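You operate a simulated robot arm through the tools that you are given. There is no shell and no other tool. Be economical: measure what you need, move in short steps, check, and stop when the job is done.

You are at the controls of a simulated robot arm. One attempt, no reset.

TASK
Dust the blue-ended roller with the blue rag and wipe the big roller with the white one.
Fine: on the control box by the big roller: stop button in and main switch off first, and left so; both rags back on the small grey shelf. What is to be rubbed or washed off counts as gone when no trace of it is left.

The check looks at the end state, three seconds after you hand in, the way a careful person would. Anything else that was tipped, shoved, dropped, spilled or broken makes it a failure.

THE ROBOT
A 6-joint arm with a two-finger parallel gripper on a trunk, on a base that drives. Base frame: it is fixed to the floor where the robot stands at the start and does not move with it; the origin is under the middle of the robot, x ahead of it, y to its left, z up. Units: m, rad, N and s.
With the tool pointing down near the work surface it reaches from about 0.1 to 0.76 m from the robot's upright axis, wherever it stands. Its first joint turns from -2.897 to 2.897 rad. Places, roughly: big roller [-0.2, -0.9, 0.8]; blue-ended roller [-0.1, -1, 1.1]; main switch on the control box by the big roller [0.6, 0, 1.2]; small grey shelf [-0.2, -0.6, 0.5]; stop button on the control box by the big roller [0.5, 0, 1]. Payload 3.91 kg.
The tool frame sits at the grasp point between the pads (the TCP): z along the fingers, y along the line on which they close. The tips reach 0.03 m beyond it. The gripper opens to 0.11 m. The fingers are 0.02 m wide and 0.01 m thick; the gripper's body (0.048 by 0.112 m) begins 0.055 m behind the TCP.
Orientation is told as [roll, pitch, yaw] about the base's x, y, z axes, in that order, counted from this pose: with the fingers straight down and closing along the base's y, the tool's x points along the base's -x, its y along +y and its z along -z.

THE INTERFACE
- The arm moves only by the tool apply_moves. Its argument "targets" is a list of rows, each a list of 3 entries, a list of its own where there are three numbers: the shift along the tool's x, y, z in m, then the turn, a rotation vector about the tool's x, y, z in rad, then the finger opening in m, from 0 to 0.11. In form: [[[tx, ty, tz], [ax, ay, az], fingers], ...]. A call has 1 to 8 rows; each row shifts and turns the commanded pose from where the row before left it, along the tool's axes as they then stand. Each row takes 0.2 s and may step no farther than 0.05 m and 0.15 rad from the row before; otherwise, or with a gripper value out of range, the whole call is refused. Where a pose cannot be reached the arm comes as near as it can. A force on the tool above 90 N (or 10 N above the force at the start of the call, whichever is more), or a blocked arm, ends the call early, and 0.2 s more pass. The fingers move at their own pace (about 0.045 m/s each) and stop on an object; they squeeze with about 42 N. The grip force told is the motor's: it shows also when the fingers shut on nothing. Time passes only in rows, and 0.2 s behind the last, so rows that do not move let the fingers close. It gives the time, the measured TCP pose, the force on the tool (base axes), the opening and the grip force at its end, in the units of the frame above (readings bear some noise), with the torque about the TCP (base axes, N m) and any sound that the robot's microphone picked up, and new pictures: "pictures" is both (left out), scene, wrist or none.
- Cameras (640 x 400 px; columns grow to the right, rows downward): "scene" is now at [-0.036, 0.0773, 1.5692]; the picture's right is [-0.86, -0.50, 0.00], its down [-0.32, 0.56, -0.76] and it looks along [0.38, -0.66, -0.65] (base axes); focal length 216 px, centre (320, 200). "wrist" rides on the gripper at [0.077, 0.007, -0.115] in the tool frame; the picture's right is [-0.09, 1.00, 0.00], its down [-0.80, -0.07, -0.59] and it looks along [-0.59, -0.05, 0.80] (tool axes); focal length 270 px, centre (320, 200). There is no depth. A picture from a camera that has moved, and an enlarged one, comes with that camera's place and axes in the base frame and with its lens.
- move_column(by): slides the trunk up (or, below 0, down) by that many m; the arm and the scene camera ride with it, the base frame stays. It gives what a move gives, with no picture.
- drive_base(legs): drives the robot by 1 to 6 legs, each [ahead, turn to the left] in m and rad, along the robot's own axes; the way and the turn of a leg run together, so that a leg with both is an arc; at most 1.5 m and 3.142 rad a leg. The arm and the cameras ride along, it lands a little off, and it stops where it bumps. It gives what a move gives, and a new picture of the scene camera.
- pan_tilt(pan, tilt): turns the head with the scene camera to pan (to the left, within 2.705 rad either way) and tilt (down, from -0.506 to 1.204), counted from straight ahead of the robot. It gives what a move gives, and a new picture of the scene camera.
- zoom(camera, box): a new picture of the part [left, top, right, bottom] of that camera's present view, enlarged. No time passes.
- job_done(): hands the job in; it is judged then, once.

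Go step by step. Nothing tells you exact positions but the pictures and the camera data: compare them with the known pose of the tool, close in by small moves and look again before you grip or let go. The budget is 120 turns and 260 pictures, counting those below and the enlarged ones. Unless the task says otherwise, let go and move clear before handing in, and close with one line.

The tools are called after "Emit:" as a command line: name --argument value ..., lists and objects as JSON in quotes. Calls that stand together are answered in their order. apply_moves: Moves the arm, as the interface text tells. Its arguments: {"type":"object","properties":{"targets":{"type":"array","items":{"type":"array"}},"pictures":{"type":"string","enum":["both","scene","wrist","none"]}},"required":["targets"]} The other tools are called the same way: move_column (by) slides the trunk up or down; drive_base (legs) drives the base; pan_tilt (pan, tilt) turns the head that bears the scene camera; zoom (camera, box) takes an enlarged picture of a part of a camera's view; job_done () hands the job in.

At the start:

```text
time_s: 0.0
tool_pos: [0.404, -0.1414, 1.3888]
tool_rot: [0.002, 0.002, 0.007]
ft_force: [-0.2, 0.0, 1.2]
torque: [-0.01, -0.02, 0.02]
grip_width: 0.1097
grip_force: 0.1
trunk travel left (down, up): [-0.525, 0.085]
robot x, y, heading: [-0.0032, -0.0005, 0.001]
head pan, tilt: [-1.042, 0.702]
```

scene: 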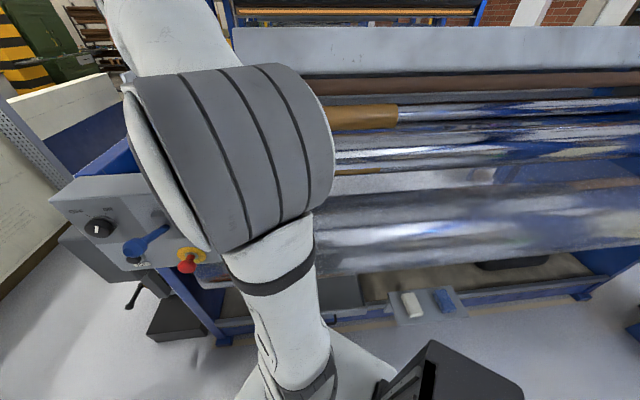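
wrist: 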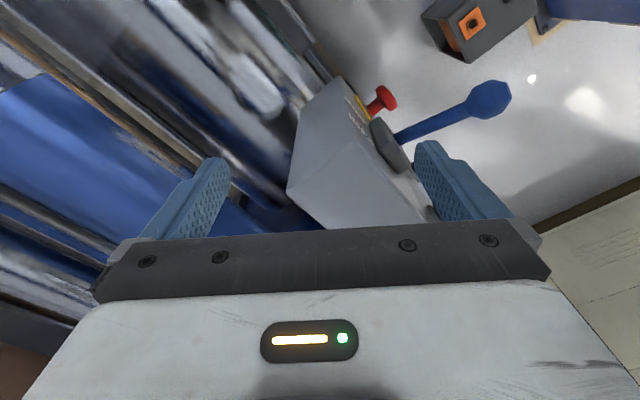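

I see the control box at the left of the machine, with a red stop button, a blue lever and a rotary switch, and two rags on a small shelf. I'll look closer first.

Emit:
zoom --camera "scene" --box '[30, 150, 230, 320]'

Emit:
zoom --camera "wrist" --box '[270, 0, 570, 200]'

Emit:
zoom --camera "scene" --box '[310, 80, 640, 340]'

Emit:
pan_tilt --pan -0.4 --tilt 0.5

Emit:
pan_tilt --pan -1.7 --tilt 0.6

```text
2.35 times, centred on (130, 235) of scene
camera zoom: at [-0.036, 0.0773, 1.5692], right [-0.86, -0.5, 0.0], down [-0.32, 0.56, -0.76], along [0.38, -0.66, -0.65], focal length 508 px, centre (767, 118)
```

zoom: 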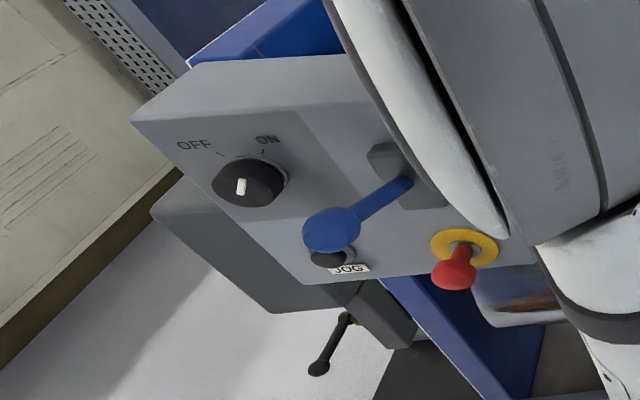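

```text
2.00 times, centred on (420, 100) of wrist
camera zoom: at [0.328, -0.1355, 1.5023], right [0.08, 1.0, 0.0], down [0.8, -0.07, 0.59], along [0.59, -0.05, -0.8], focal length 541 px, centre (120, 400)
```

zoom: 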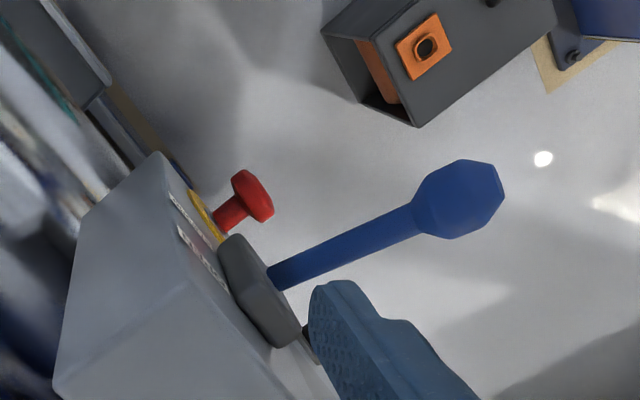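

```text
1.54 times, centred on (475, 210) of scene
camera zoom: at [-0.036, 0.0773, 1.5692], right [-0.86, -0.5, 0.0], down [-0.32, 0.56, -0.76], along [0.38, -0.66, -0.65], focal length 332 px, centre (82, 185)
```

zoom: 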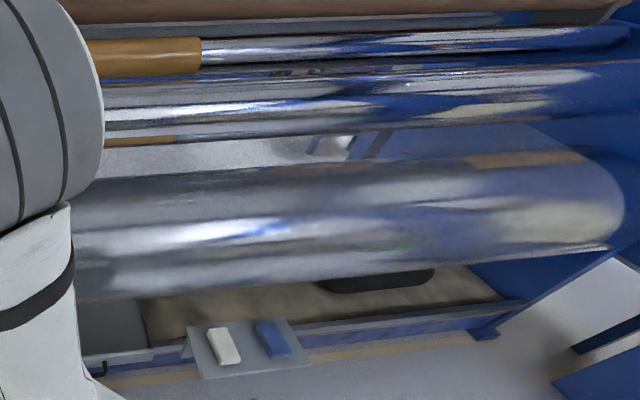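

```text
time_s: 1.0
tool_pos: [0.4041, -0.1407, 1.3901]
tool_rot: [0.001, 0.0, 0.007]
ft_force: [0.3, 0.1, 0.7]
torque: [0.03, 0.0, -0.02]
grip_width: 0.1101
grip_force: 0.0
trunk travel left (down, up): [-0.525, 0.085]
robot x, y, heading: [-0.0018, 0.0044, 0.002]
head pan, tilt: [-0.4, 0.499]
camera scene: at [0.0051, 0.1151, 1.5871], right [-0.39, -0.92, 0.0], down [-0.44, 0.19, -0.88], along [0.81, -0.34, -0.48], focal length 216 px, centre (320, 200)
```

scene: 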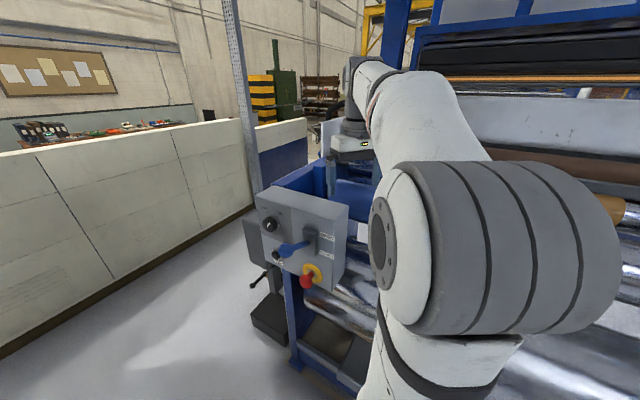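

```text
time_s: 2.5
tool_pos: [0.4039, -0.1395, 1.3879]
tool_rot: [0.0, 0.0, 0.007]
ft_force: [0.9, -0.4, 0.4]
torque: [-0.05, 0.0, -0.01]
grip_width: 0.1097
grip_force: 0.0
trunk travel left (down, up): [-0.525, 0.085]
robot x, y, heading: [-0.0003, 0.0044, -0.004]
head pan, tilt: [-1.7, 0.6]
camera scene: at [-0.0901, 0.0631, 1.578], right [-0.99, 0.13, 0.0], down [0.07, 0.56, -0.83], along [-0.11, -0.82, -0.56], focal length 216 px, centre (320, 200)
```

scene: 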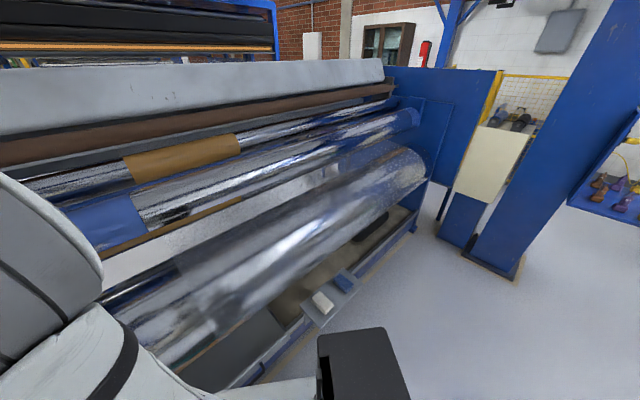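

The big roller is lowest in front; above it is one with a blue end. I'll look for the dirt on both.

Emit:
zoom --camera "scene" --box '[20, 80, 240, 260]'

Emit:
zoom --camera "scene" --box '[200, 80, 450, 240]'

Emit:
zoom --camera "scene" --box '[90, 200, 400, 390]'

```text
2.22 times, centred on (130, 170) of scene
camera zoom: at [-0.0901, 0.0631, 1.578], right [-0.99, 0.13, 0.0], down [0.07, 0.56, -0.83], along [-0.11, -0.82, -0.56], focal length 480 px, centre (742, 267)
```

zoom: 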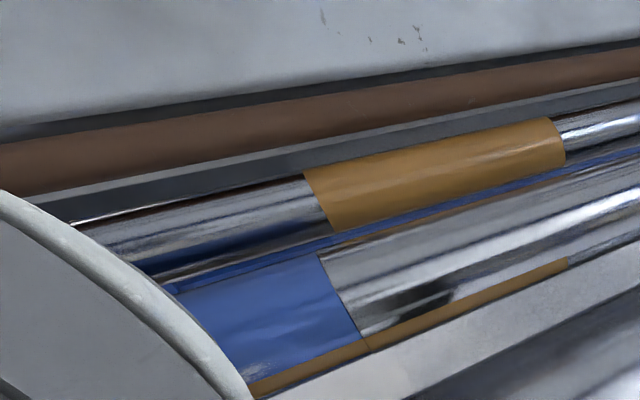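

```text
2.50 times, centred on (325, 160) of scene
camera zoom: at [-0.0901, 0.0631, 1.578], right [-0.99, 0.13, 0.0], down [0.07, 0.56, -0.83], along [-0.11, -0.82, -0.56], focal length 540 px, centre (308, 300)
```

zoom: 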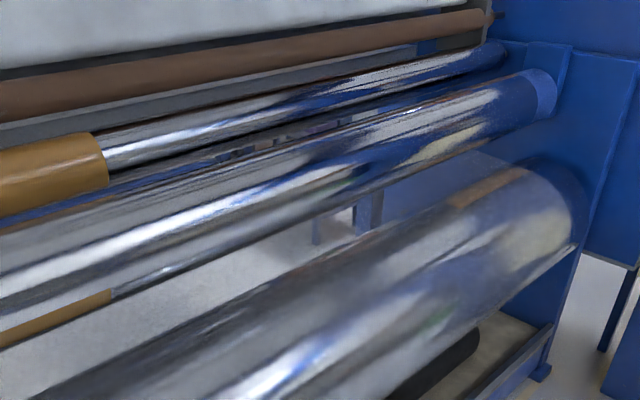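

```text
2.06 times, centred on (245, 295) of scene
camera zoom: at [-0.0901, 0.0631, 1.578], right [-0.99, 0.13, 0.0], down [0.07, 0.56, -0.83], along [-0.11, -0.82, -0.56], focal length 446 px, centre (475, 4)
```

zoom: 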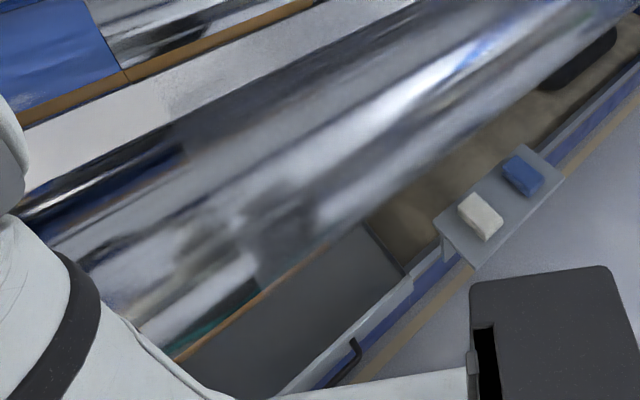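

Emit:
pan_tilt --pan -0.3 --tilt 0.7

Emit:
zoom --camera "scene" --box '[200, 120, 340, 260]'

```text
time_s: 4.0
tool_pos: [0.4035, -0.1413, 1.3889]
tool_rot: [-0.002, -0.002, 0.007]
ft_force: [-0.1, 0.2, 0.3]
torque: [0.01, 0.04, 0.02]
grip_width: 0.1101
grip_force: 0.0
trunk travel left (down, up): [-0.525, 0.085]
robot x, y, heading: [-0.0026, -0.0016, -0.0]
head pan, tilt: [-0.3, 0.7]
camera scene: at [0.0024, 0.1254, 1.5694], right [-0.3, -0.95, 0.0], down [-0.61, 0.19, -0.76], along [0.73, -0.23, -0.64], focal length 216 px, centre (320, 200)
```

scene: 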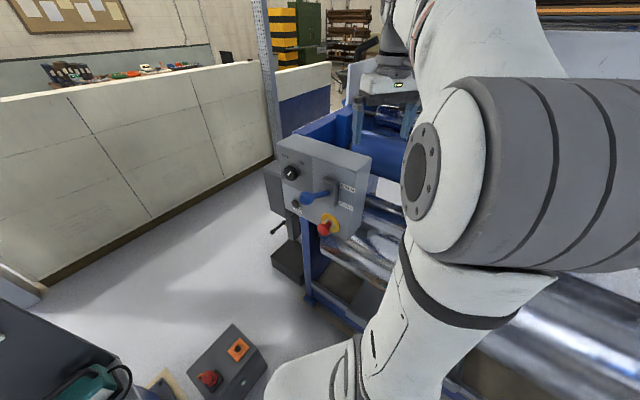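

```text
2.86 times, centred on (270, 190) of scene
camera zoom: at [0.0024, 0.1254, 1.5694], right [-0.3, -0.95, 0.0], down [-0.61, 0.19, -0.76], along [0.73, -0.23, -0.64], focal length 617 px, centre (463, 229)
```

zoom: 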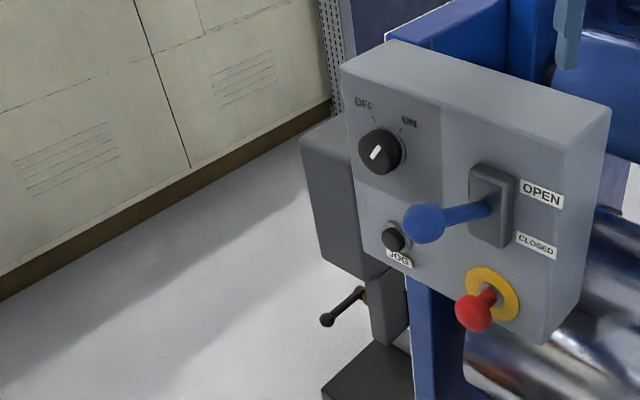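

The panel is vertical and faces roughly (-0.6, 0.8, 0), and the switch now points to ON. I'll bring the arm round to face it, first shifting to +y away from the machine, then turning.

Emit:
apply_moves --targets '[[[0.02, 0.05, 0], [0, 0, 0], 0.11], [[0.02, 0.045, 0], [0, 0, 0], 0.11], [[0.02, 0.045, 0], [0, 0, 0], 0.11], [[0, 0.05, 0], [0, 0, 0], 0.11], [[0, 0, 0], [0.0603, -0.1205, 0.0603], 0.11], [[0, 0, 0], [0.0603, -0.1205, 0.0603], 0.11], [[0, 0, 0], [0.0603, -0.1205, 0.0603], 0.11], [[0, 0, 0], [0.0603, -0.1205, 0.0603], 0.11]]' --pictures "none"

Emit:
apply_moves --targets '[[[0, 0, 0], [0.0603, -0.1205, 0.0603], 0.11], [[0, 0, 0], [0.0603, -0.1205, 0.0603], 0.11], [[0, 0, 0], [0.0603, -0.1205, 0.0603], 0.11], [[0, 0, 0], [0.0603, -0.1205, 0.0603], 0.11], [[0, 0, 0], [0.0603, -0.1205, 0.0603], 0.11], [[0, 0, 0], [0.0603, -0.1205, 0.0603], 0.11], [[0, 0, 0], [0.0603, -0.1205, 0.0603], 0.11], [[0, 0, 0], [0.0603, -0.1205, 0.0603], 0.11]]'

```text
refused: row 1 steps farther than a row can; nothing moved
```

```text
time_s: 5.8
tool_pos: [0.4035, -0.1399, 1.3874]
tool_rot: [-0.339, -1.034, -0.331]
ft_force: [-0.1, 1.0, 0.1]
torque: [0.02, 0.0, 0.01]
grip_width: 0.1101
grip_force: 0.0
trunk travel left (down, up): [-0.525, 0.085]
robot x, y, heading: [0.0023, 0.0066, -0.001]
head pan, tilt: [-0.3, 0.7]
camera scene: at [0.0022, 0.1255, 1.5694], right [-0.3, -0.95, 0.0], down [-0.61, 0.19, -0.77], along [0.73, -0.23, -0.64], focal length 216 px, centre (320, 200)
camera wrist: at [0.296, -0.0569, 1.3761], right [0.62, 0.78, -0.09], down [-0.04, 0.15, 0.99], along [0.78, -0.61, 0.13], focal length 270 px, centre (320, 200)
```

scene: 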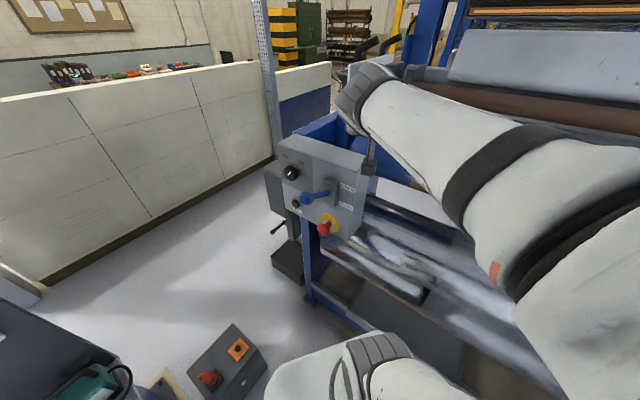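
wrist: 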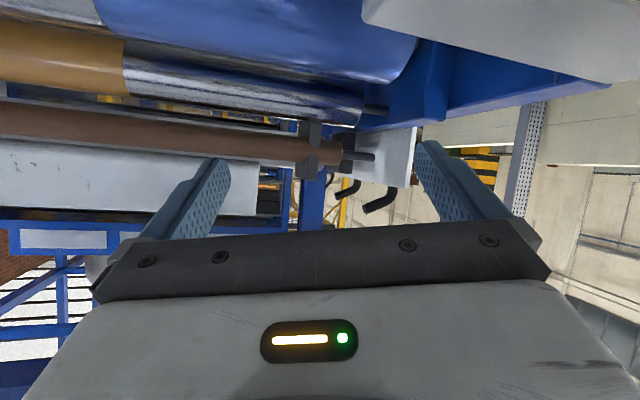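

No contact; now I back away to +y, finish the turn, and lower to panel height.

Emit:
apply_moves --targets '[[[0.0111, 0.0352, -0.0321], [0, 0, 0], 0.11], [[0.0111, 0.0352, -0.0321], [0, 0, 0], 0.11], [[0.0111, 0.0352, -0.0321], [0, 0, 0], 0.11], [[0.0111, 0.0352, -0.0321], [0, 0, 0], 0.11], [[0.0111, 0.0352, -0.0321], [0, 0, 0], 0.11], [[0.0111, 0.0352, -0.0321], [0, 0, 0], 0.11], [[0.0111, 0.0352, -0.0321], [0, 0, 0], 0.11]]' --pictures "none"

Emit:
apply_moves --targets '[[[0, 0, 0], [0.0603, -0.1205, 0.0603], 0.11], [[0, 0, 0], [0.0603, -0.1205, 0.0603], 0.11], [[0, 0, 0], [0.0603, -0.1205, 0.0603], 0.11], [[0, 0, 0], [0.0603, -0.1205, 0.0603], 0.11], [[0.04, 0, 0], [0, 0, 0], 0.11], [[0.04, 0, 0], [0, 0, 0], 0.11], [[0.04, 0, 0], [0, 0, 0], 0.11], [[0.04, 0, 0], [0, 0, 0], 0.11]]'

```text
time_s: 7.4
tool_pos: [0.3635, 0.2025, 1.3866]
tool_rot: [-0.342, -1.032, -0.333]
ft_force: [-1.0, 1.3, -0.3]
torque: [0.0, 0.0, -0.01]
grip_width: 0.1099
grip_force: 0.1
trunk travel left (down, up): [-0.525, 0.085]
robot x, y, heading: [0.0002, -0.0005, -0.001]
head pan, tilt: [-0.3, 0.7]
```

```text
time_s: 9.2
tool_pos: [0.3612, 0.1991, 1.2277]
tool_rot: [-0.733, -1.569, -0.187]
ft_force: [-0.9, 0.0, 0.7]
torque: [0.04, 0.0, -0.01]
grip_width: 0.1098
grip_force: 0.0
trunk travel left (down, up): [-0.525, 0.085]
robot x, y, heading: [-0.0012, -0.0005, 0.0]
head pan, tilt: [-0.3, 0.7]
camera scene: at [0.0028, 0.1261, 1.5694], right [-0.3, -0.95, 0.0], down [-0.62, 0.19, -0.76], along [0.73, -0.23, -0.64], focal length 216 px, centre (320, 200)
camera wrist: at [0.2975, 0.2937, 1.1508], right [0.79, 0.6, 0.09], down [-0.41, 0.43, 0.8], along [0.45, -0.67, 0.59], focal length 270 px, centre (320, 200)
```

scene: 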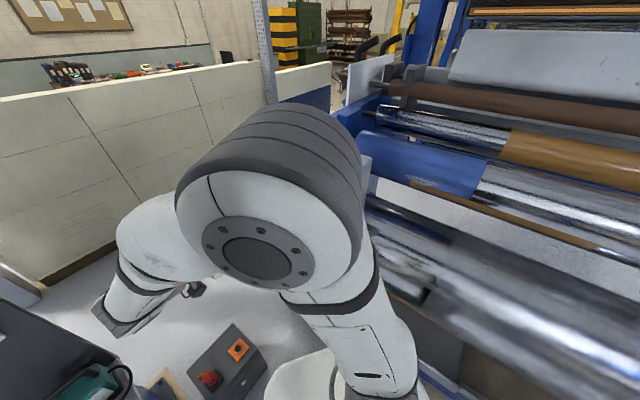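
wrist: 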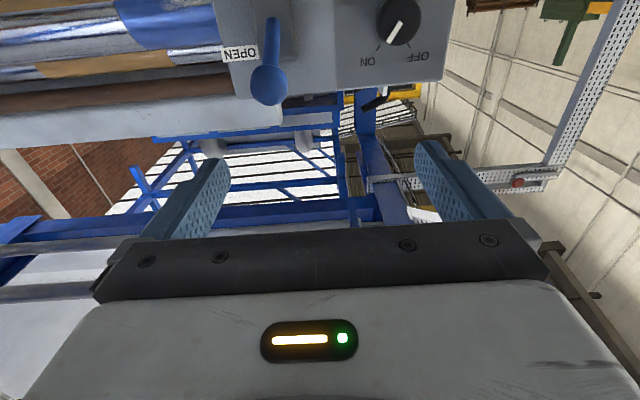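

Emit:
zoom --camera "wrist" --box '[200, 0, 460, 160]'

```text
2.46 times, centred on (330, 80) of wrist
camera zoom: at [0.2975, 0.2937, 1.1508], right [0.79, 0.6, 0.09], down [-0.41, 0.43, 0.8], along [0.45, -0.67, 0.59], focal length 665 px, centre (295, 495)
```

zoom: 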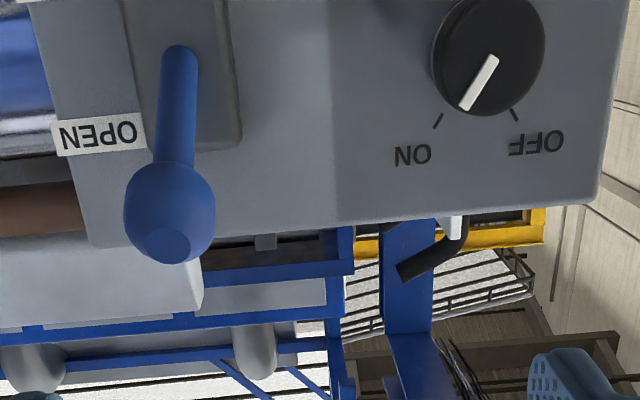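

The switch knob comes out near [0.616, 0.034, 1.176] and the lever ball near [0.43, 0.03, 1.21]. I'll lower the tool to look at the stop button, with fingers closed for pushing.

Emit:
apply_moves --targets '[[[0.05, 0, 0], [0, 0, 0], 0], [[0.05, 0, 0], [0, 0, 0], 0], [[0.05, 0, 0], [0, 0, 0], 0], [[0.04, 0, 0], [0, 0, 0], 0], [[0.0, -0.04, 0], [0, 0, 0], 0], [[0.0, 0, 0], [0, 0, 0], 0]]'

```text
time_s: 10.6
tool_pos: [0.3274, 0.177, 1.037]
tool_rot: [-0.166, -1.568, -0.754]
ft_force: [-0.1, 0.0, -0.1]
torque: [-0.02, -0.02, -0.02]
grip_width: 0.0
grip_force: 13.8
trunk travel left (down, up): [-0.525, 0.085]
robot x, y, heading: [-0.003, 0.002, -0.007]
head pan, tilt: [-0.3, 0.7]
camera scene: at [0.0024, 0.1253, 1.5694], right [-0.3, -0.95, 0.0], down [-0.62, 0.19, -0.76], along [0.73, -0.23, -0.64], focal length 216 px, centre (320, 200)
camera wrist: at [0.2657, 0.2713, 0.96], right [0.79, 0.6, 0.09], down [-0.42, 0.43, 0.8], along [0.45, -0.67, 0.59], focal length 270 px, centre (320, 200)
```

scene: 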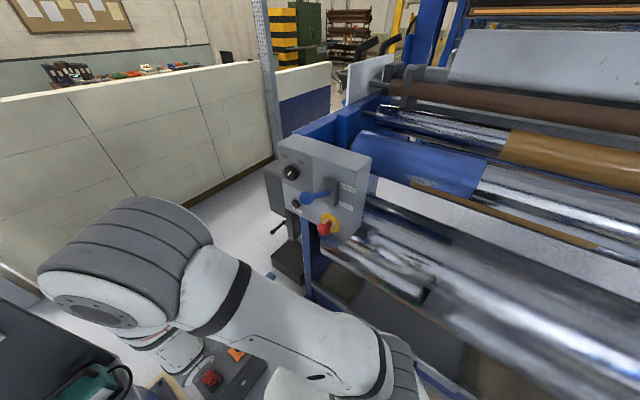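
wrist: 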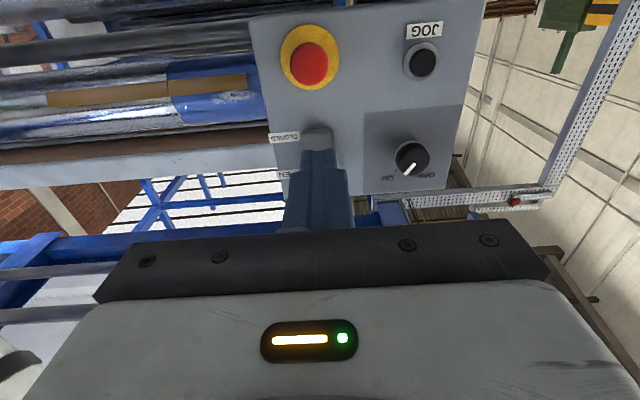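

The stop button is near [0.480, -0.039, 1.019], straight ahead of the fingers. I line up and advance.

Emit:
apply_moves --targets '[[[0.018, -0.007, 0.04], [0, 0, 0], 0], [[0, 0, 0.04], [0, 0, 0], 0], [[0, 0, 0.04], [0, 0, 0], 0], [[0, 0, 0.04], [0, 0, 0], 0], [[0, 0, 0.03], [0, 0, 0], 0]]'

```text
time_s: 11.8
tool_pos: [0.4523, 0.0408, 1.0491]
tool_rot: [-0.821, -1.563, -0.101]
ft_force: [1.5, -0.1, -0.8]
torque: [-0.01, 0.0, 0.0]
grip_width: 0.0004
grip_force: 38.2
out of reach, approached as far as the arm can: row 1, 2, 3, 5
trunk travel left (down, up): [-0.525, 0.085]
robot x, y, heading: [-0.0025, 0.0022, -0.006]
head pan, tilt: [-0.3, 0.7]
camera scene: at [0.0028, 0.1252, 1.5694], right [-0.3, -0.95, 0.0], down [-0.62, 0.19, -0.76], along [0.73, -0.23, -0.64], focal length 216 px, centre (320, 200)
camera wrist: at [0.39, 0.1354, 0.971], right [0.79, 0.6, 0.08], down [-0.41, 0.43, 0.8], along [0.45, -0.67, 0.59], focal length 270 px, centre (320, 200)
```

scene: 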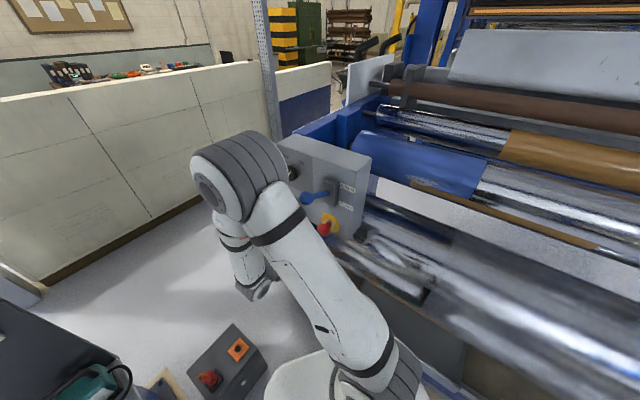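
wrist: 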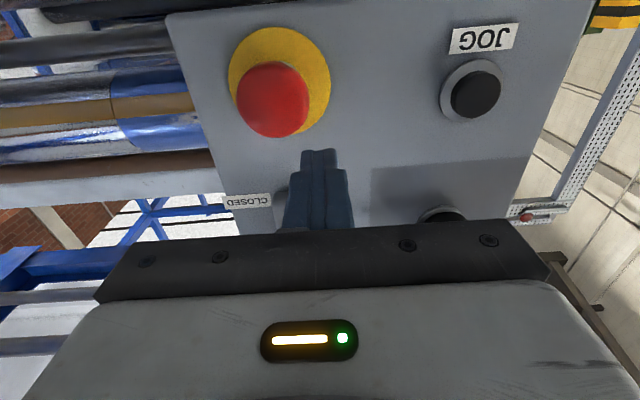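

The arm ran to its reach limit in height, so I lower the trunk a little to gain slack.

Emit:
move_column --by -0.09

Emit:
apply_moves --targets '[[[0, 0, -0.03], [0, 0, 0], 0], [[-0.03, -0.02, 0], [0, 0, 0], 0], [[0, 0, 0], [0, 0, 0], 0]]' --pictures "wrist"

```text
time_s: 13.1
tool_pos: [0.4527, 0.0421, 0.959]
tool_rot: [-0.889, -1.564, -0.034]
ft_force: [0.4, 0.6, 0.5]
torque: [-0.03, 0.02, -0.01]
grip_width: 0.0
grip_force: 37.2
trunk travel left (down, up): [-0.435, 0.175]
robot x, y, heading: [-0.0028, 0.0056, -0.003]
head pan, tilt: [-0.3, 0.7]
```

```text
time_s: 13.9
tool_pos: [0.4194, 0.0528, 0.9874]
tool_rot: [-0.858, -1.563, -0.062]
ft_force: [-0.2, 0.3, -0.2]
torque: [0.01, 0.0, 0.01]
grip_width: 0.0001
grip_force: 37.8
trunk travel left (down, up): [-0.435, 0.175]
robot x, y, heading: [-0.0014, -0.002, -0.003]
head pan, tilt: [-0.3, 0.7]
camera wrist: at [0.3554, 0.1466, 0.9099], right [0.79, 0.6, 0.08], down [-0.41, 0.43, 0.8], along [0.45, -0.67, 0.59], focal length 270 px, centre (320, 200)
```

wrist: 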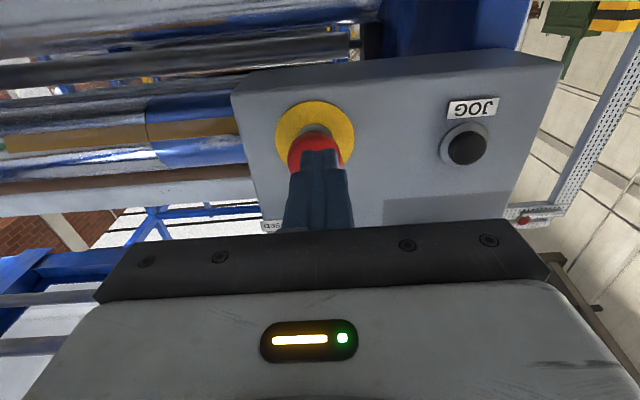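

Emit:
apply_moves --targets '[[[-0.034, -0.006, 0], [0, 0, 0], 0], [[0, 0, 0.03], [0, 0, 0], 0], [[0, 0, 0.03], [0, 0, 0], 0], [[0, 0, 0], [0, 0, 0], 0]]' --pictures "wrist"

```text
time_s: 14.9
tool_pos: [0.4495, 0.0026, 1.0238]
tool_rot: [-0.847, -1.563, -0.074]
ft_force: [-0.4, 0.8, -0.2]
torque: [0.01, 0.0, -0.02]
grip_width: 0.0
grip_force: 38.1
trunk travel left (down, up): [-0.435, 0.175]
robot x, y, heading: [-0.0014, 0.0014, 0.002]
head pan, tilt: [-0.3, 0.7]
camera wrist: at [0.3858, 0.0959, 0.9458], right [0.79, 0.6, 0.08], down [-0.41, 0.43, 0.8], along [0.45, -0.67, 0.59], focal length 270 px, centre (320, 200)
```

wrist: 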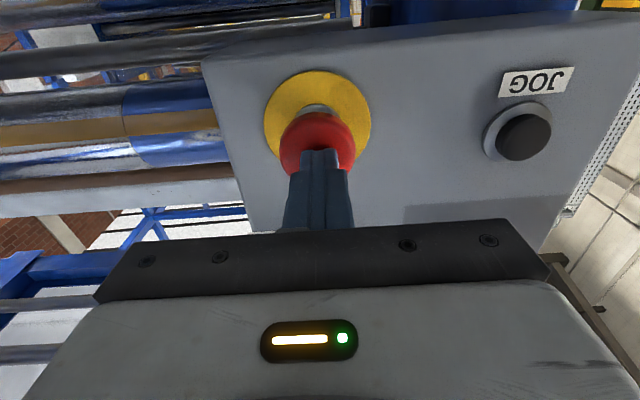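

Aligned on the red cap; now pressing in small steps.

Emit:
apply_moves --targets '[[[0, 0, 0.015], [0, 0, 0], 0], [[0, 0, 0.01], [0, 0, 0], 0], [[0, 0, 0.008], [0, 0, 0], 0], [[0, 0, 0.006], [0, 0, 0], 0], [[0, 0, 0.006], [0, 0, 0], 0]]' --pictures "wrist"

```text
time_s: 15.5
tool_pos: [0.4574, -0.0086, 1.0237]
tool_rot: [-1.517, -1.563, 0.606]
ft_force: [-49.4, 53.6, 2.8]
torque: [0.26, -0.4, -0.31]
grip_width: 0.0
grip_force: 37.6
trunk travel left (down, up): [-0.435, 0.175]
robot x, y, heading: [-0.0052, 0.005, -0.001]
head pan, tilt: [-0.3, 0.7]
stopped in row 3: the force on the tool passed its limit at 105 N (the readings are from after the stop); the commanded pose is now the measured one
camera wrist: at [0.3925, 0.0854, 0.9454], right [0.79, 0.61, 0.08], down [-0.41, 0.43, 0.8], along [0.46, -0.66, 0.59], focal length 270 px, centre (320, 200)
```

wrist: 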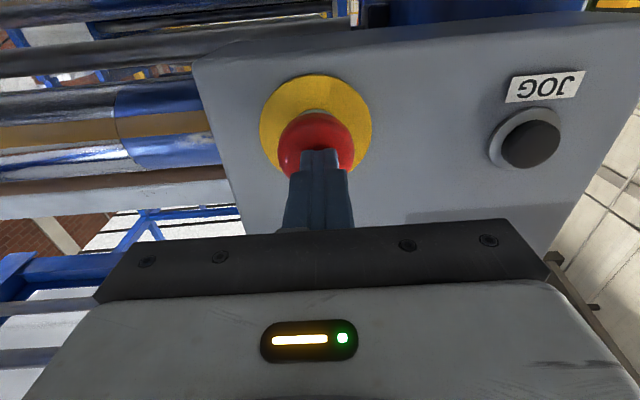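

Emit:
zoom --camera "wrist" --box '[230, 60, 400, 200]'

Emit:
zoom --camera "scene" --box '[260, 120, 400, 260]'

```text
2.86 times, centred on (315, 130) of wrist
camera zoom: at [0.3925, 0.0854, 0.9454], right [0.79, 0.61, 0.08], down [-0.41, 0.43, 0.8], along [0.46, -0.66, 0.59], focal length 772 px, centre (334, 400)
```

zoom: 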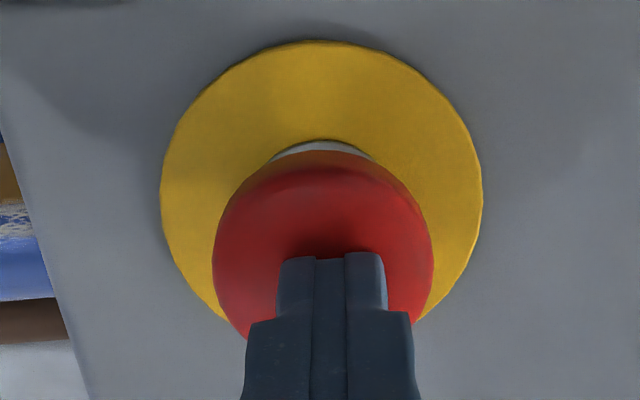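

```text
2.86 times, centred on (330, 190) of scene
camera zoom: at [-0.0062, 0.1335, 1.4789], right [-0.3, -0.95, 0.0], down [-0.61, 0.19, -0.77], along [0.73, -0.23, -0.64], focal length 617 px, centre (291, 229)
```

zoom: 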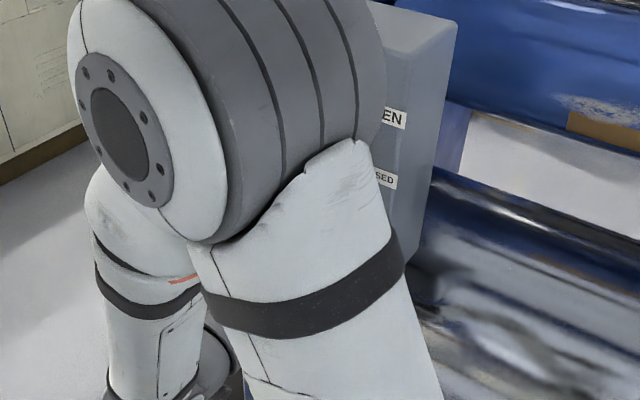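

Emit:
apply_moves --targets '[[[0, 0, -0.02], [0, 0, 0], 0], [[0.04, 0, -0.02], [0, 0, 0], 0], [[0, 0, 0], [0, 0, 0], 0]]' --pictures "wrist"

Emit:
zoom --camera "wrist" --box '[230, 30, 400, 170]'

```text
time_s: 16.3
tool_pos: [0.438, 0.0167, 0.9805]
tool_rot: [-0.807, -1.559, -0.112]
ft_force: [-0.3, 0.2, 0.0]
torque: [0.04, -0.01, -0.03]
grip_width: 0.0
grip_force: 37.5
trunk travel left (down, up): [-0.435, 0.175]
robot x, y, heading: [-0.0017, 0.003, 0.002]
head pan, tilt: [-0.3, 0.7]
camera wrist: at [0.3752, 0.1102, 0.9043], right [0.79, 0.61, 0.08], down [-0.41, 0.43, 0.81], along [0.46, -0.67, 0.59], focal length 270 px, centre (320, 200)
```

wrist: 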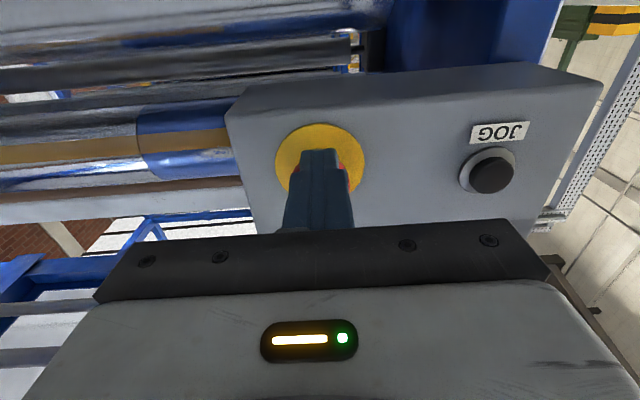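

```text
2.86 times, centred on (315, 100) of wrist
camera zoom: at [0.3752, 0.1102, 0.9043], right [0.79, 0.61, 0.08], down [-0.41, 0.43, 0.81], along [0.46, -0.67, 0.59], focal length 772 px, centre (334, 486)
```

zoom: 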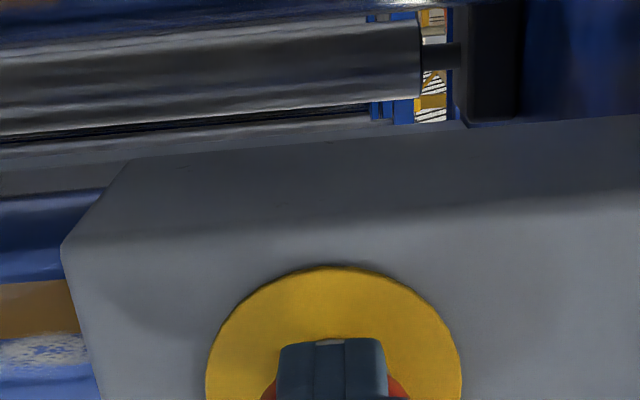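

Emit:
apply_moves --targets '[[[-0.04, 0.02, -0.02], [0, 0, 0], 0], [[-0.04, 0.02, 0], [0, 0, 0], 0], [[-0.02, 0, 0], [0, 0, 0], 0], [[0, 0, 0], [0, 0, 0], 0]]' --pictures "wrist"

Emit:
zoom --camera "wrist" --box '[200, 10, 400, 170]'

```text
time_s: 17.3
tool_pos: [0.4603, 0.0556, 1.0809]
tool_rot: [-0.815, -1.559, -0.101]
ft_force: [-0.1, 0.0, 0.4]
torque: [0.01, 0.02, 0.02]
grip_width: 0.0001
grip_force: 37.8
trunk travel left (down, up): [-0.435, 0.175]
robot x, y, heading: [-0.0022, 0.0011, -0.002]
head pan, tilt: [-0.3, 0.7]
camera wrist: at [0.396, 0.1487, 1.0038], right [0.79, 0.61, 0.08], down [-0.41, 0.43, 0.81], along [0.46, -0.67, 0.59], focal length 270 px, centre (320, 200)
```

wrist: 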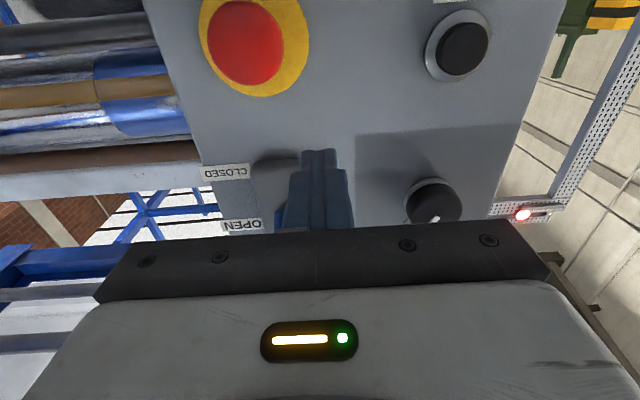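

```text
2.50 times, centred on (300, 90) of wrist
camera zoom: at [0.396, 0.1487, 1.0038], right [0.79, 0.61, 0.08], down [-0.41, 0.43, 0.81], along [0.46, -0.67, 0.59], focal length 676 px, centre (370, 475)
```

zoom: 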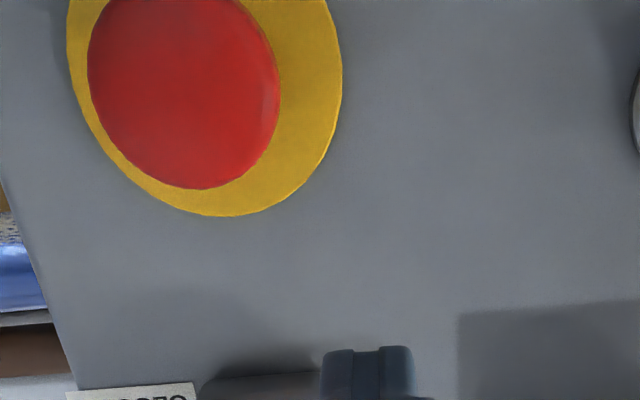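

Emit:
apply_moves --targets '[[[0, 0, -0.045], [0, 0, 0], 0.11], [[0, 0, -0.045], [0, 0, 0], 0.11], [[0, 0, -0.045], [0, 0, 0], 0.11], [[0, -0.04, -0.02], [0, 0, 0], 0.11]]' --pictures "scene"

Emit:
zoom --camera "scene" --box '[260, 80, 400, 220]'

```text
time_s: 18.3
tool_pos: [0.3303, 0.1559, 1.0813]
tool_rot: [-0.796, -1.557, -0.12]
ft_force: [0.4, -1.0, 0.7]
torque: [0.03, 0.02, 0.01]
grip_width: 0.0865
grip_force: 0.1
trunk travel left (down, up): [-0.435, 0.175]
robot x, y, heading: [-0.0013, 0.0023, -0.003]
head pan, tilt: [-0.3, 0.7]
camera scene: at [0.0018, 0.1258, 1.4794], right [-0.3, -0.95, 0.0], down [-0.61, 0.19, -0.77], along [0.73, -0.23, -0.64], focal length 216 px, centre (320, 200)
```

scene: 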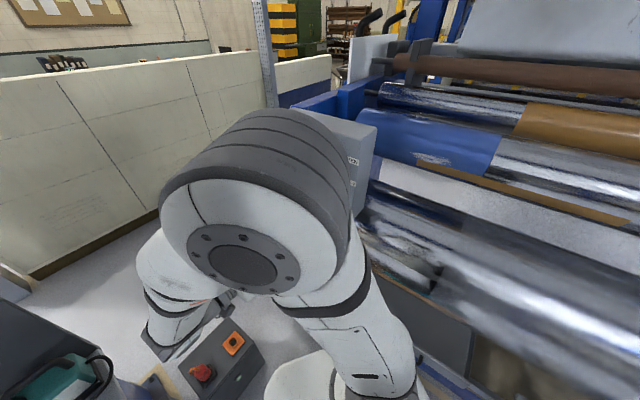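

```text
2.86 times, centred on (330, 150) of scene
camera zoom: at [0.0018, 0.1258, 1.4794], right [-0.3, -0.95, 0.0], down [-0.61, 0.19, -0.77], along [0.73, -0.23, -0.64], focal length 617 px, centre (291, 343)
```

zoom: 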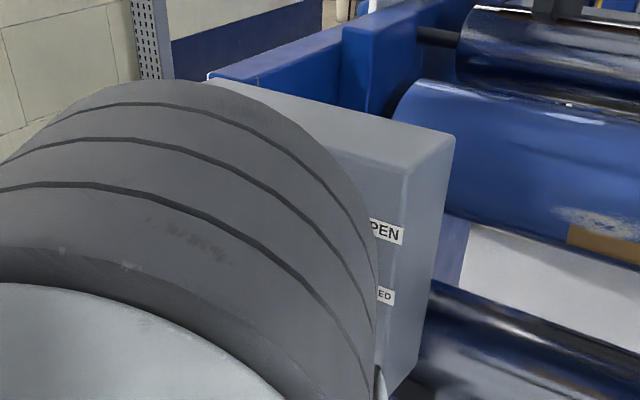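

I can't judge the button from here yet and will check it once the arm is clear. Next I move in front of the switch knob, sideways then closer.

Emit:
apply_moves --targets '[[[-0.0238, 0.0388, 0], [0, 0, 0], 0.09], [[-0.0238, 0.0388, 0], [0, 0, 0], 0.09], [[-0.0238, 0.0388, 0], [0, 0, 0], 0.09], [[-0.0238, 0.0388, 0], [0, 0, 0], 0.09], [[0, 0, 0.045], [0, 0, 0], 0.09], [[0, 0, 0.045], [0, 0, 0], 0.09], [[0, 0, 0], [0, 0, 0], 0.09]]' --pictures "wrist"

Emit:
zoom --camera "wrist" --box '[220, 40, 460, 190]'

```text
time_s: 19.9
tool_pos: [0.511, 0.1805, 1.1752]
tool_rot: [-0.825, -1.558, -0.091]
ft_force: [0.6, 0.7, -0.4]
torque: [-0.02, 0.01, -0.01]
grip_width: 0.0901
grip_force: 0.1
trunk travel left (down, up): [-0.435, 0.175]
robot x, y, heading: [-0.002, 0.0043, -0.002]
head pan, tilt: [-0.3, 0.7]
camera wrist: at [0.4482, 0.274, 1.0979], right [0.79, 0.61, 0.08], down [-0.41, 0.43, 0.81], along [0.46, -0.67, 0.59], focal length 270 px, centre (320, 200)
```

wrist: 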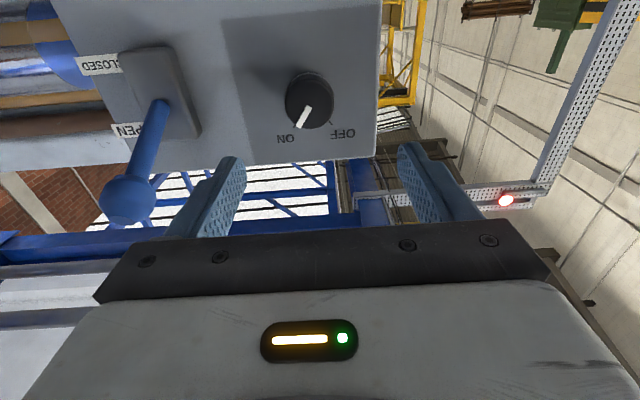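

```text
2.67 times, centred on (340, 115) of wrist
camera zoom: at [0.4482, 0.274, 1.0979], right [0.79, 0.61, 0.08], down [-0.41, 0.43, 0.81], along [0.46, -0.67, 0.59], focal length 721 px, centre (267, 427)
```

zoom: 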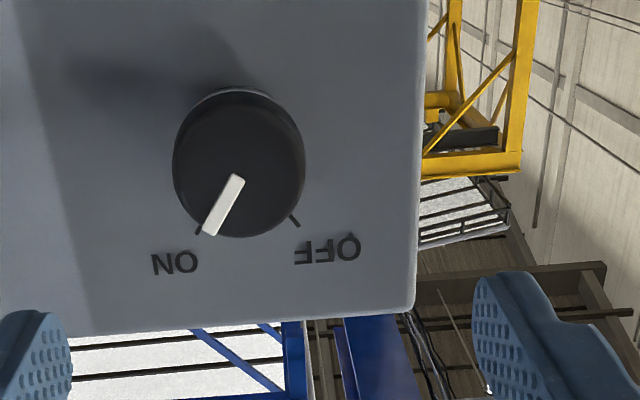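

Knob front is near [0.610, 0.035, 1.181], about 5 cm wide. I centre on it, pre-turn the gripper and approach.

Emit:
apply_moves --targets '[[[-0.006, -0.008, 0.04], [0, 0, 0], 0.09], [[0, 0, 0.04], [0, 0, 0.13], 0.09], [[0, 0, 0.02], [0, 0, 0.13], 0.09], [[0, 0, 0], [0, 0, 0.13], 0.09], [[0, 0, 0], [0, 0, 0.13], 0.09], [[0, 0, 0], [0, 0, 0], 0.09]]' --pictures "wrist"

```text
time_s: 21.3
tool_pos: [0.567, 0.0951, 1.1793]
tool_rot: [1.553, -1.063, -2.472]
ft_force: [0.2, 0.7, 0.4]
torque: [-0.02, 0.0, 0.0]
grip_width: 0.0899
grip_force: 0.2
trunk travel left (down, up): [-0.435, 0.175]
robot x, y, heading: [-0.0029, 0.0003, -0.005]
head pan, tilt: [-0.3, 0.7]
camera wrist: at [0.5326, 0.211, 1.1165], right [0.66, 0.5, 0.56], down [-0.72, 0.19, 0.67], along [0.23, -0.85, 0.48], focal length 270 px, centre (320, 200)
```

wrist: 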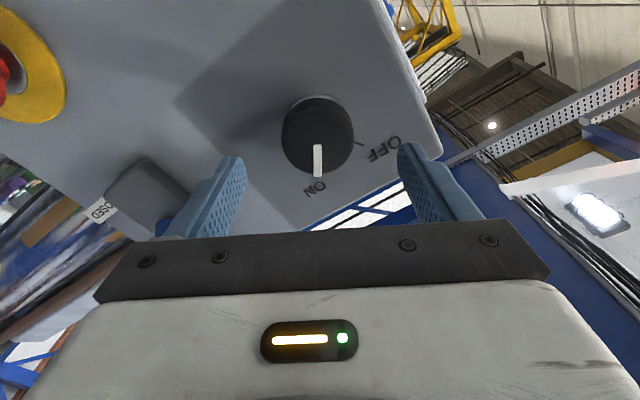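

Emit:
apply_moves --targets '[[[0, 0, 0.03], [0, 0, 0], 0.09], [[0, 0, 0.02], [0, 0, 0], 0.09], [[0, 0, 0.008], [0, 0, 0], 0.09], [[0, 0, 0], [0, 0, 0], 0.09]]' --pictures "wrist"

```text
time_s: 22.3
tool_pos: [0.6, 0.0516, 1.1797]
tool_rot: [1.554, -1.062, -2.474]
ft_force: [-15.3, 19.2, -5.0]
torque: [0.64, 0.08, -1.22]
grip_width: 0.0913
grip_force: 1.6
trunk travel left (down, up): [-0.435, 0.175]
robot x, y, heading: [-0.0014, 0.0017, 0.001]
head pan, tilt: [-0.3, 0.7]
camera wrist: at [0.5662, 0.1681, 1.1163], right [0.66, 0.5, 0.56], down [-0.72, 0.19, 0.67], along [0.23, -0.84, 0.49], focal length 270 px, centre (320, 200)
```

wrist: 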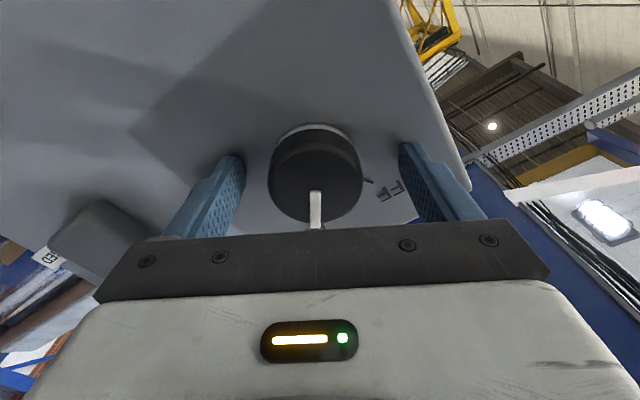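

The tips just touch the panel; back off a few mm and close on the knob.

Emit:
apply_moves --targets '[[[0, 0, -0.006], [0, 0, 0], 0.08], [[0, 0, 0], [0, 0, 0], 0.04], [[0, 0, 0], [0, 0, 0], 0.03], [[0, 0, 0], [0, 0, 0], 0.03], [[0, 0, 0], [0, 0, 0], 0.03], [[0, 0, 0], [0, 0, 0], 0.03]]' --pictures "wrist"

```text
time_s: 23.7
tool_pos: [0.5965, 0.0527, 1.1797]
tool_rot: [1.552, -1.059, -2.47]
ft_force: [-12.6, -6.5, -9.9]
torque: [-0.03, 0.08, -1.59]
grip_width: 0.0514
grip_force: 45.8
trunk travel left (down, up): [-0.435, 0.175]
robot x, y, heading: [-0.0036, 0.0013, -0.0]
head pan, tilt: [-0.3, 0.7]
camera wrist: at [0.5629, 0.1685, 1.1163], right [0.66, 0.5, 0.56], down [-0.72, 0.19, 0.67], along [0.22, -0.85, 0.48], focal length 270 px, centre (320, 200)
```

wrist: 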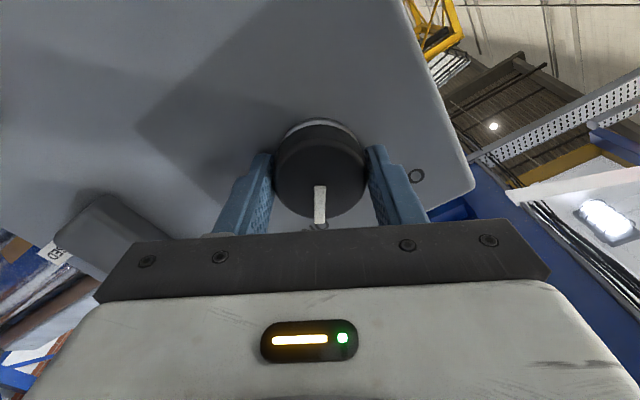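

Gripped. I ease sideways 2 mm and turn the knob counter-clockwise towards OFF.

Emit:
apply_moves --targets '[[[0, -0.002, 0], [0, 0, -0.13], 0.03], [[0, 0, 0], [0, 0, -0.13], 0.03], [[0, 0, 0], [0, 0, -0.13], 0.03], [[0, 0, 0], [0, 0, -0.13], 0.03], [[0, 0, 0], [0, 0, -0.13], 0.03], [[0, 0, 0], [0, 0, -0.13], 0.03], [[0, 0, 0], [0, 0, -0.13], 0.03], [[0, 0, 0], [0, 0, -0.13], 0.03]]' --pictures "wrist"

```text
time_s: 25.5
tool_pos: [0.5956, 0.0509, 1.1806]
tool_rot: [-1.555, -1.039, 0.641]
ft_force: [4.6, -2.6, 5.2]
torque: [0.21, 0.16, -1.24]
grip_width: 0.0517
grip_force: 45.3
trunk travel left (down, up): [-0.435, 0.175]
robot x, y, heading: [-0.0015, 0.0035, -0.002]
head pan, tilt: [-0.3, 0.7]
camera wrist: at [0.5018, 0.1217, 1.11], right [0.71, 0.55, -0.43], down [-0.08, 0.68, 0.73], along [0.69, -0.49, 0.53], focal length 270 px, centre (320, 200)
```

wrist: 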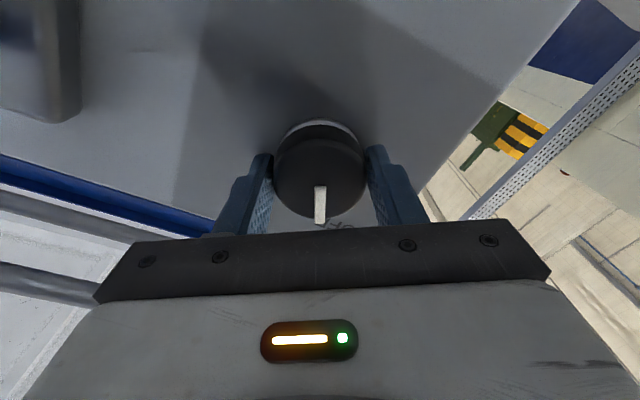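

Emit:
zoom --camera "wrist" --box '[260, 110, 380, 240]'

```text
3.08 times, centred on (320, 175) of wrist
camera zoom: at [0.5018, 0.1217, 1.11], right [0.71, 0.55, -0.43], down [-0.08, 0.68, 0.73], along [0.69, -0.49, 0.53], focal length 832 px, centre (320, 277)
```

zoom: 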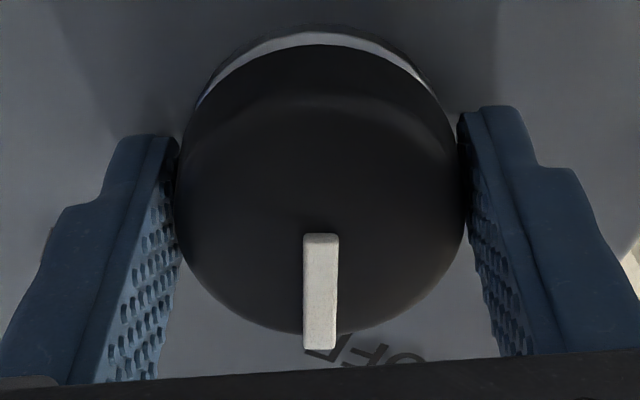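

Emit:
apply_moves --targets '[[[0, 0, 0], [0, 0, -0.1], 0.03], [[0, 0, 0], [0, 0, -0.06], 0.03], [[0, 0, 0], [0, 0, 0], 0.03]]' --pictures "none"

Emit:
zoom --camera "wrist" --box '[260, 110, 380, 240]'

```text
time_s: 26.3
tool_pos: [0.5973, 0.0522, 1.1809]
tool_rot: [-1.559, -0.882, 0.646]
ft_force: [7.8, -3.3, 14.3]
torque: [-0.51, -0.34, -1.03]
grip_width: 0.0514
grip_force: 44.9
trunk travel left (down, up): [-0.435, 0.175]
robot x, y, heading: [-0.004, 0.0026, -0.005]
head pan, tilt: [-0.3, 0.7]
```

```text
3.08 times, centred on (320, 175) of wrist
camera zoom: at [0.4934, 0.1152, 1.1159], right [0.65, 0.51, -0.57], down [0.0, 0.74, 0.67], along [0.76, -0.44, 0.48], focal length 832 px, centre (320, 277)
```

zoom: 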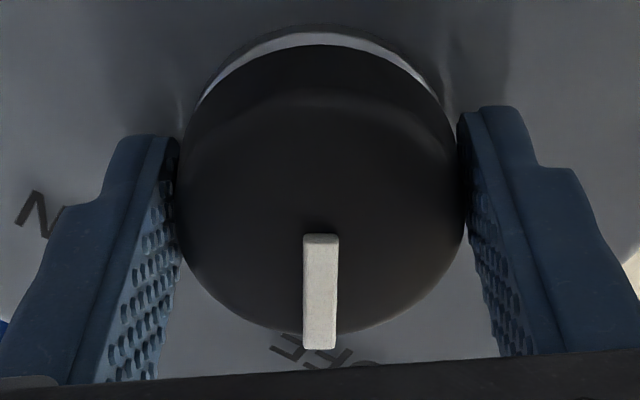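

The pointer now points at the OFF text. I release, back straight out, and look.

Emit:
apply_moves --targets '[[[0, 0, 0], [0, 0, 0], 0.09], [[0, 0, 0], [0, 0, 0], 0.09], [[0, 0, 0], [0, 0, 0], 0.09], [[0, 0, -0.04], [0, 0, 0], 0.09], [[0, 0, -0.04], [0, 0, 0], 0.09], [[0, 0, -0.02], [0, 0, 0], 0.09], [[0, 0, 0], [0, 0, 0], 0.09]]' --pictures "none"

Emit:
zoom --camera "wrist" --box '[160, 0, 480, 200]'

```text
time_s: 27.9
tool_pos: [0.5355, 0.1325, 1.18]
tool_rot: [-1.556, -0.88, 0.644]
ft_force: [-0.3, -0.7, 0.2]
torque: [0.0, -0.03, 0.01]
grip_width: 0.0901
grip_force: 0.1
trunk travel left (down, up): [-0.435, 0.175]
robot x, y, heading: [0.0012, 0.0049, -0.003]
head pan, tilt: [-0.3, 0.7]
```

```text
2.00 times, centred on (320, 100) of wrist
camera zoom: at [0.4322, 0.1959, 1.1164], right [0.65, 0.51, -0.57], down [0.0, 0.74, 0.67], along [0.76, -0.44, 0.48], focal length 541 px, centre (320, 400)
```

zoom: 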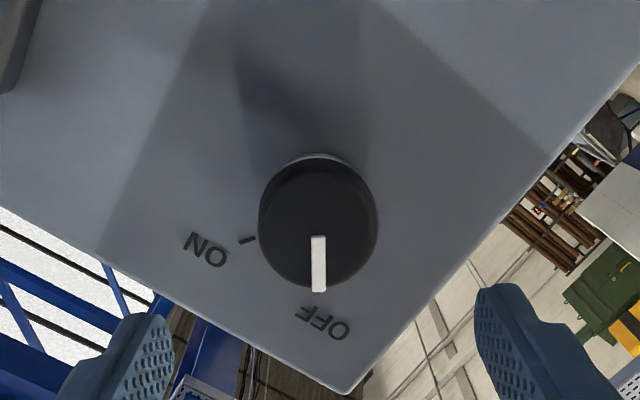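

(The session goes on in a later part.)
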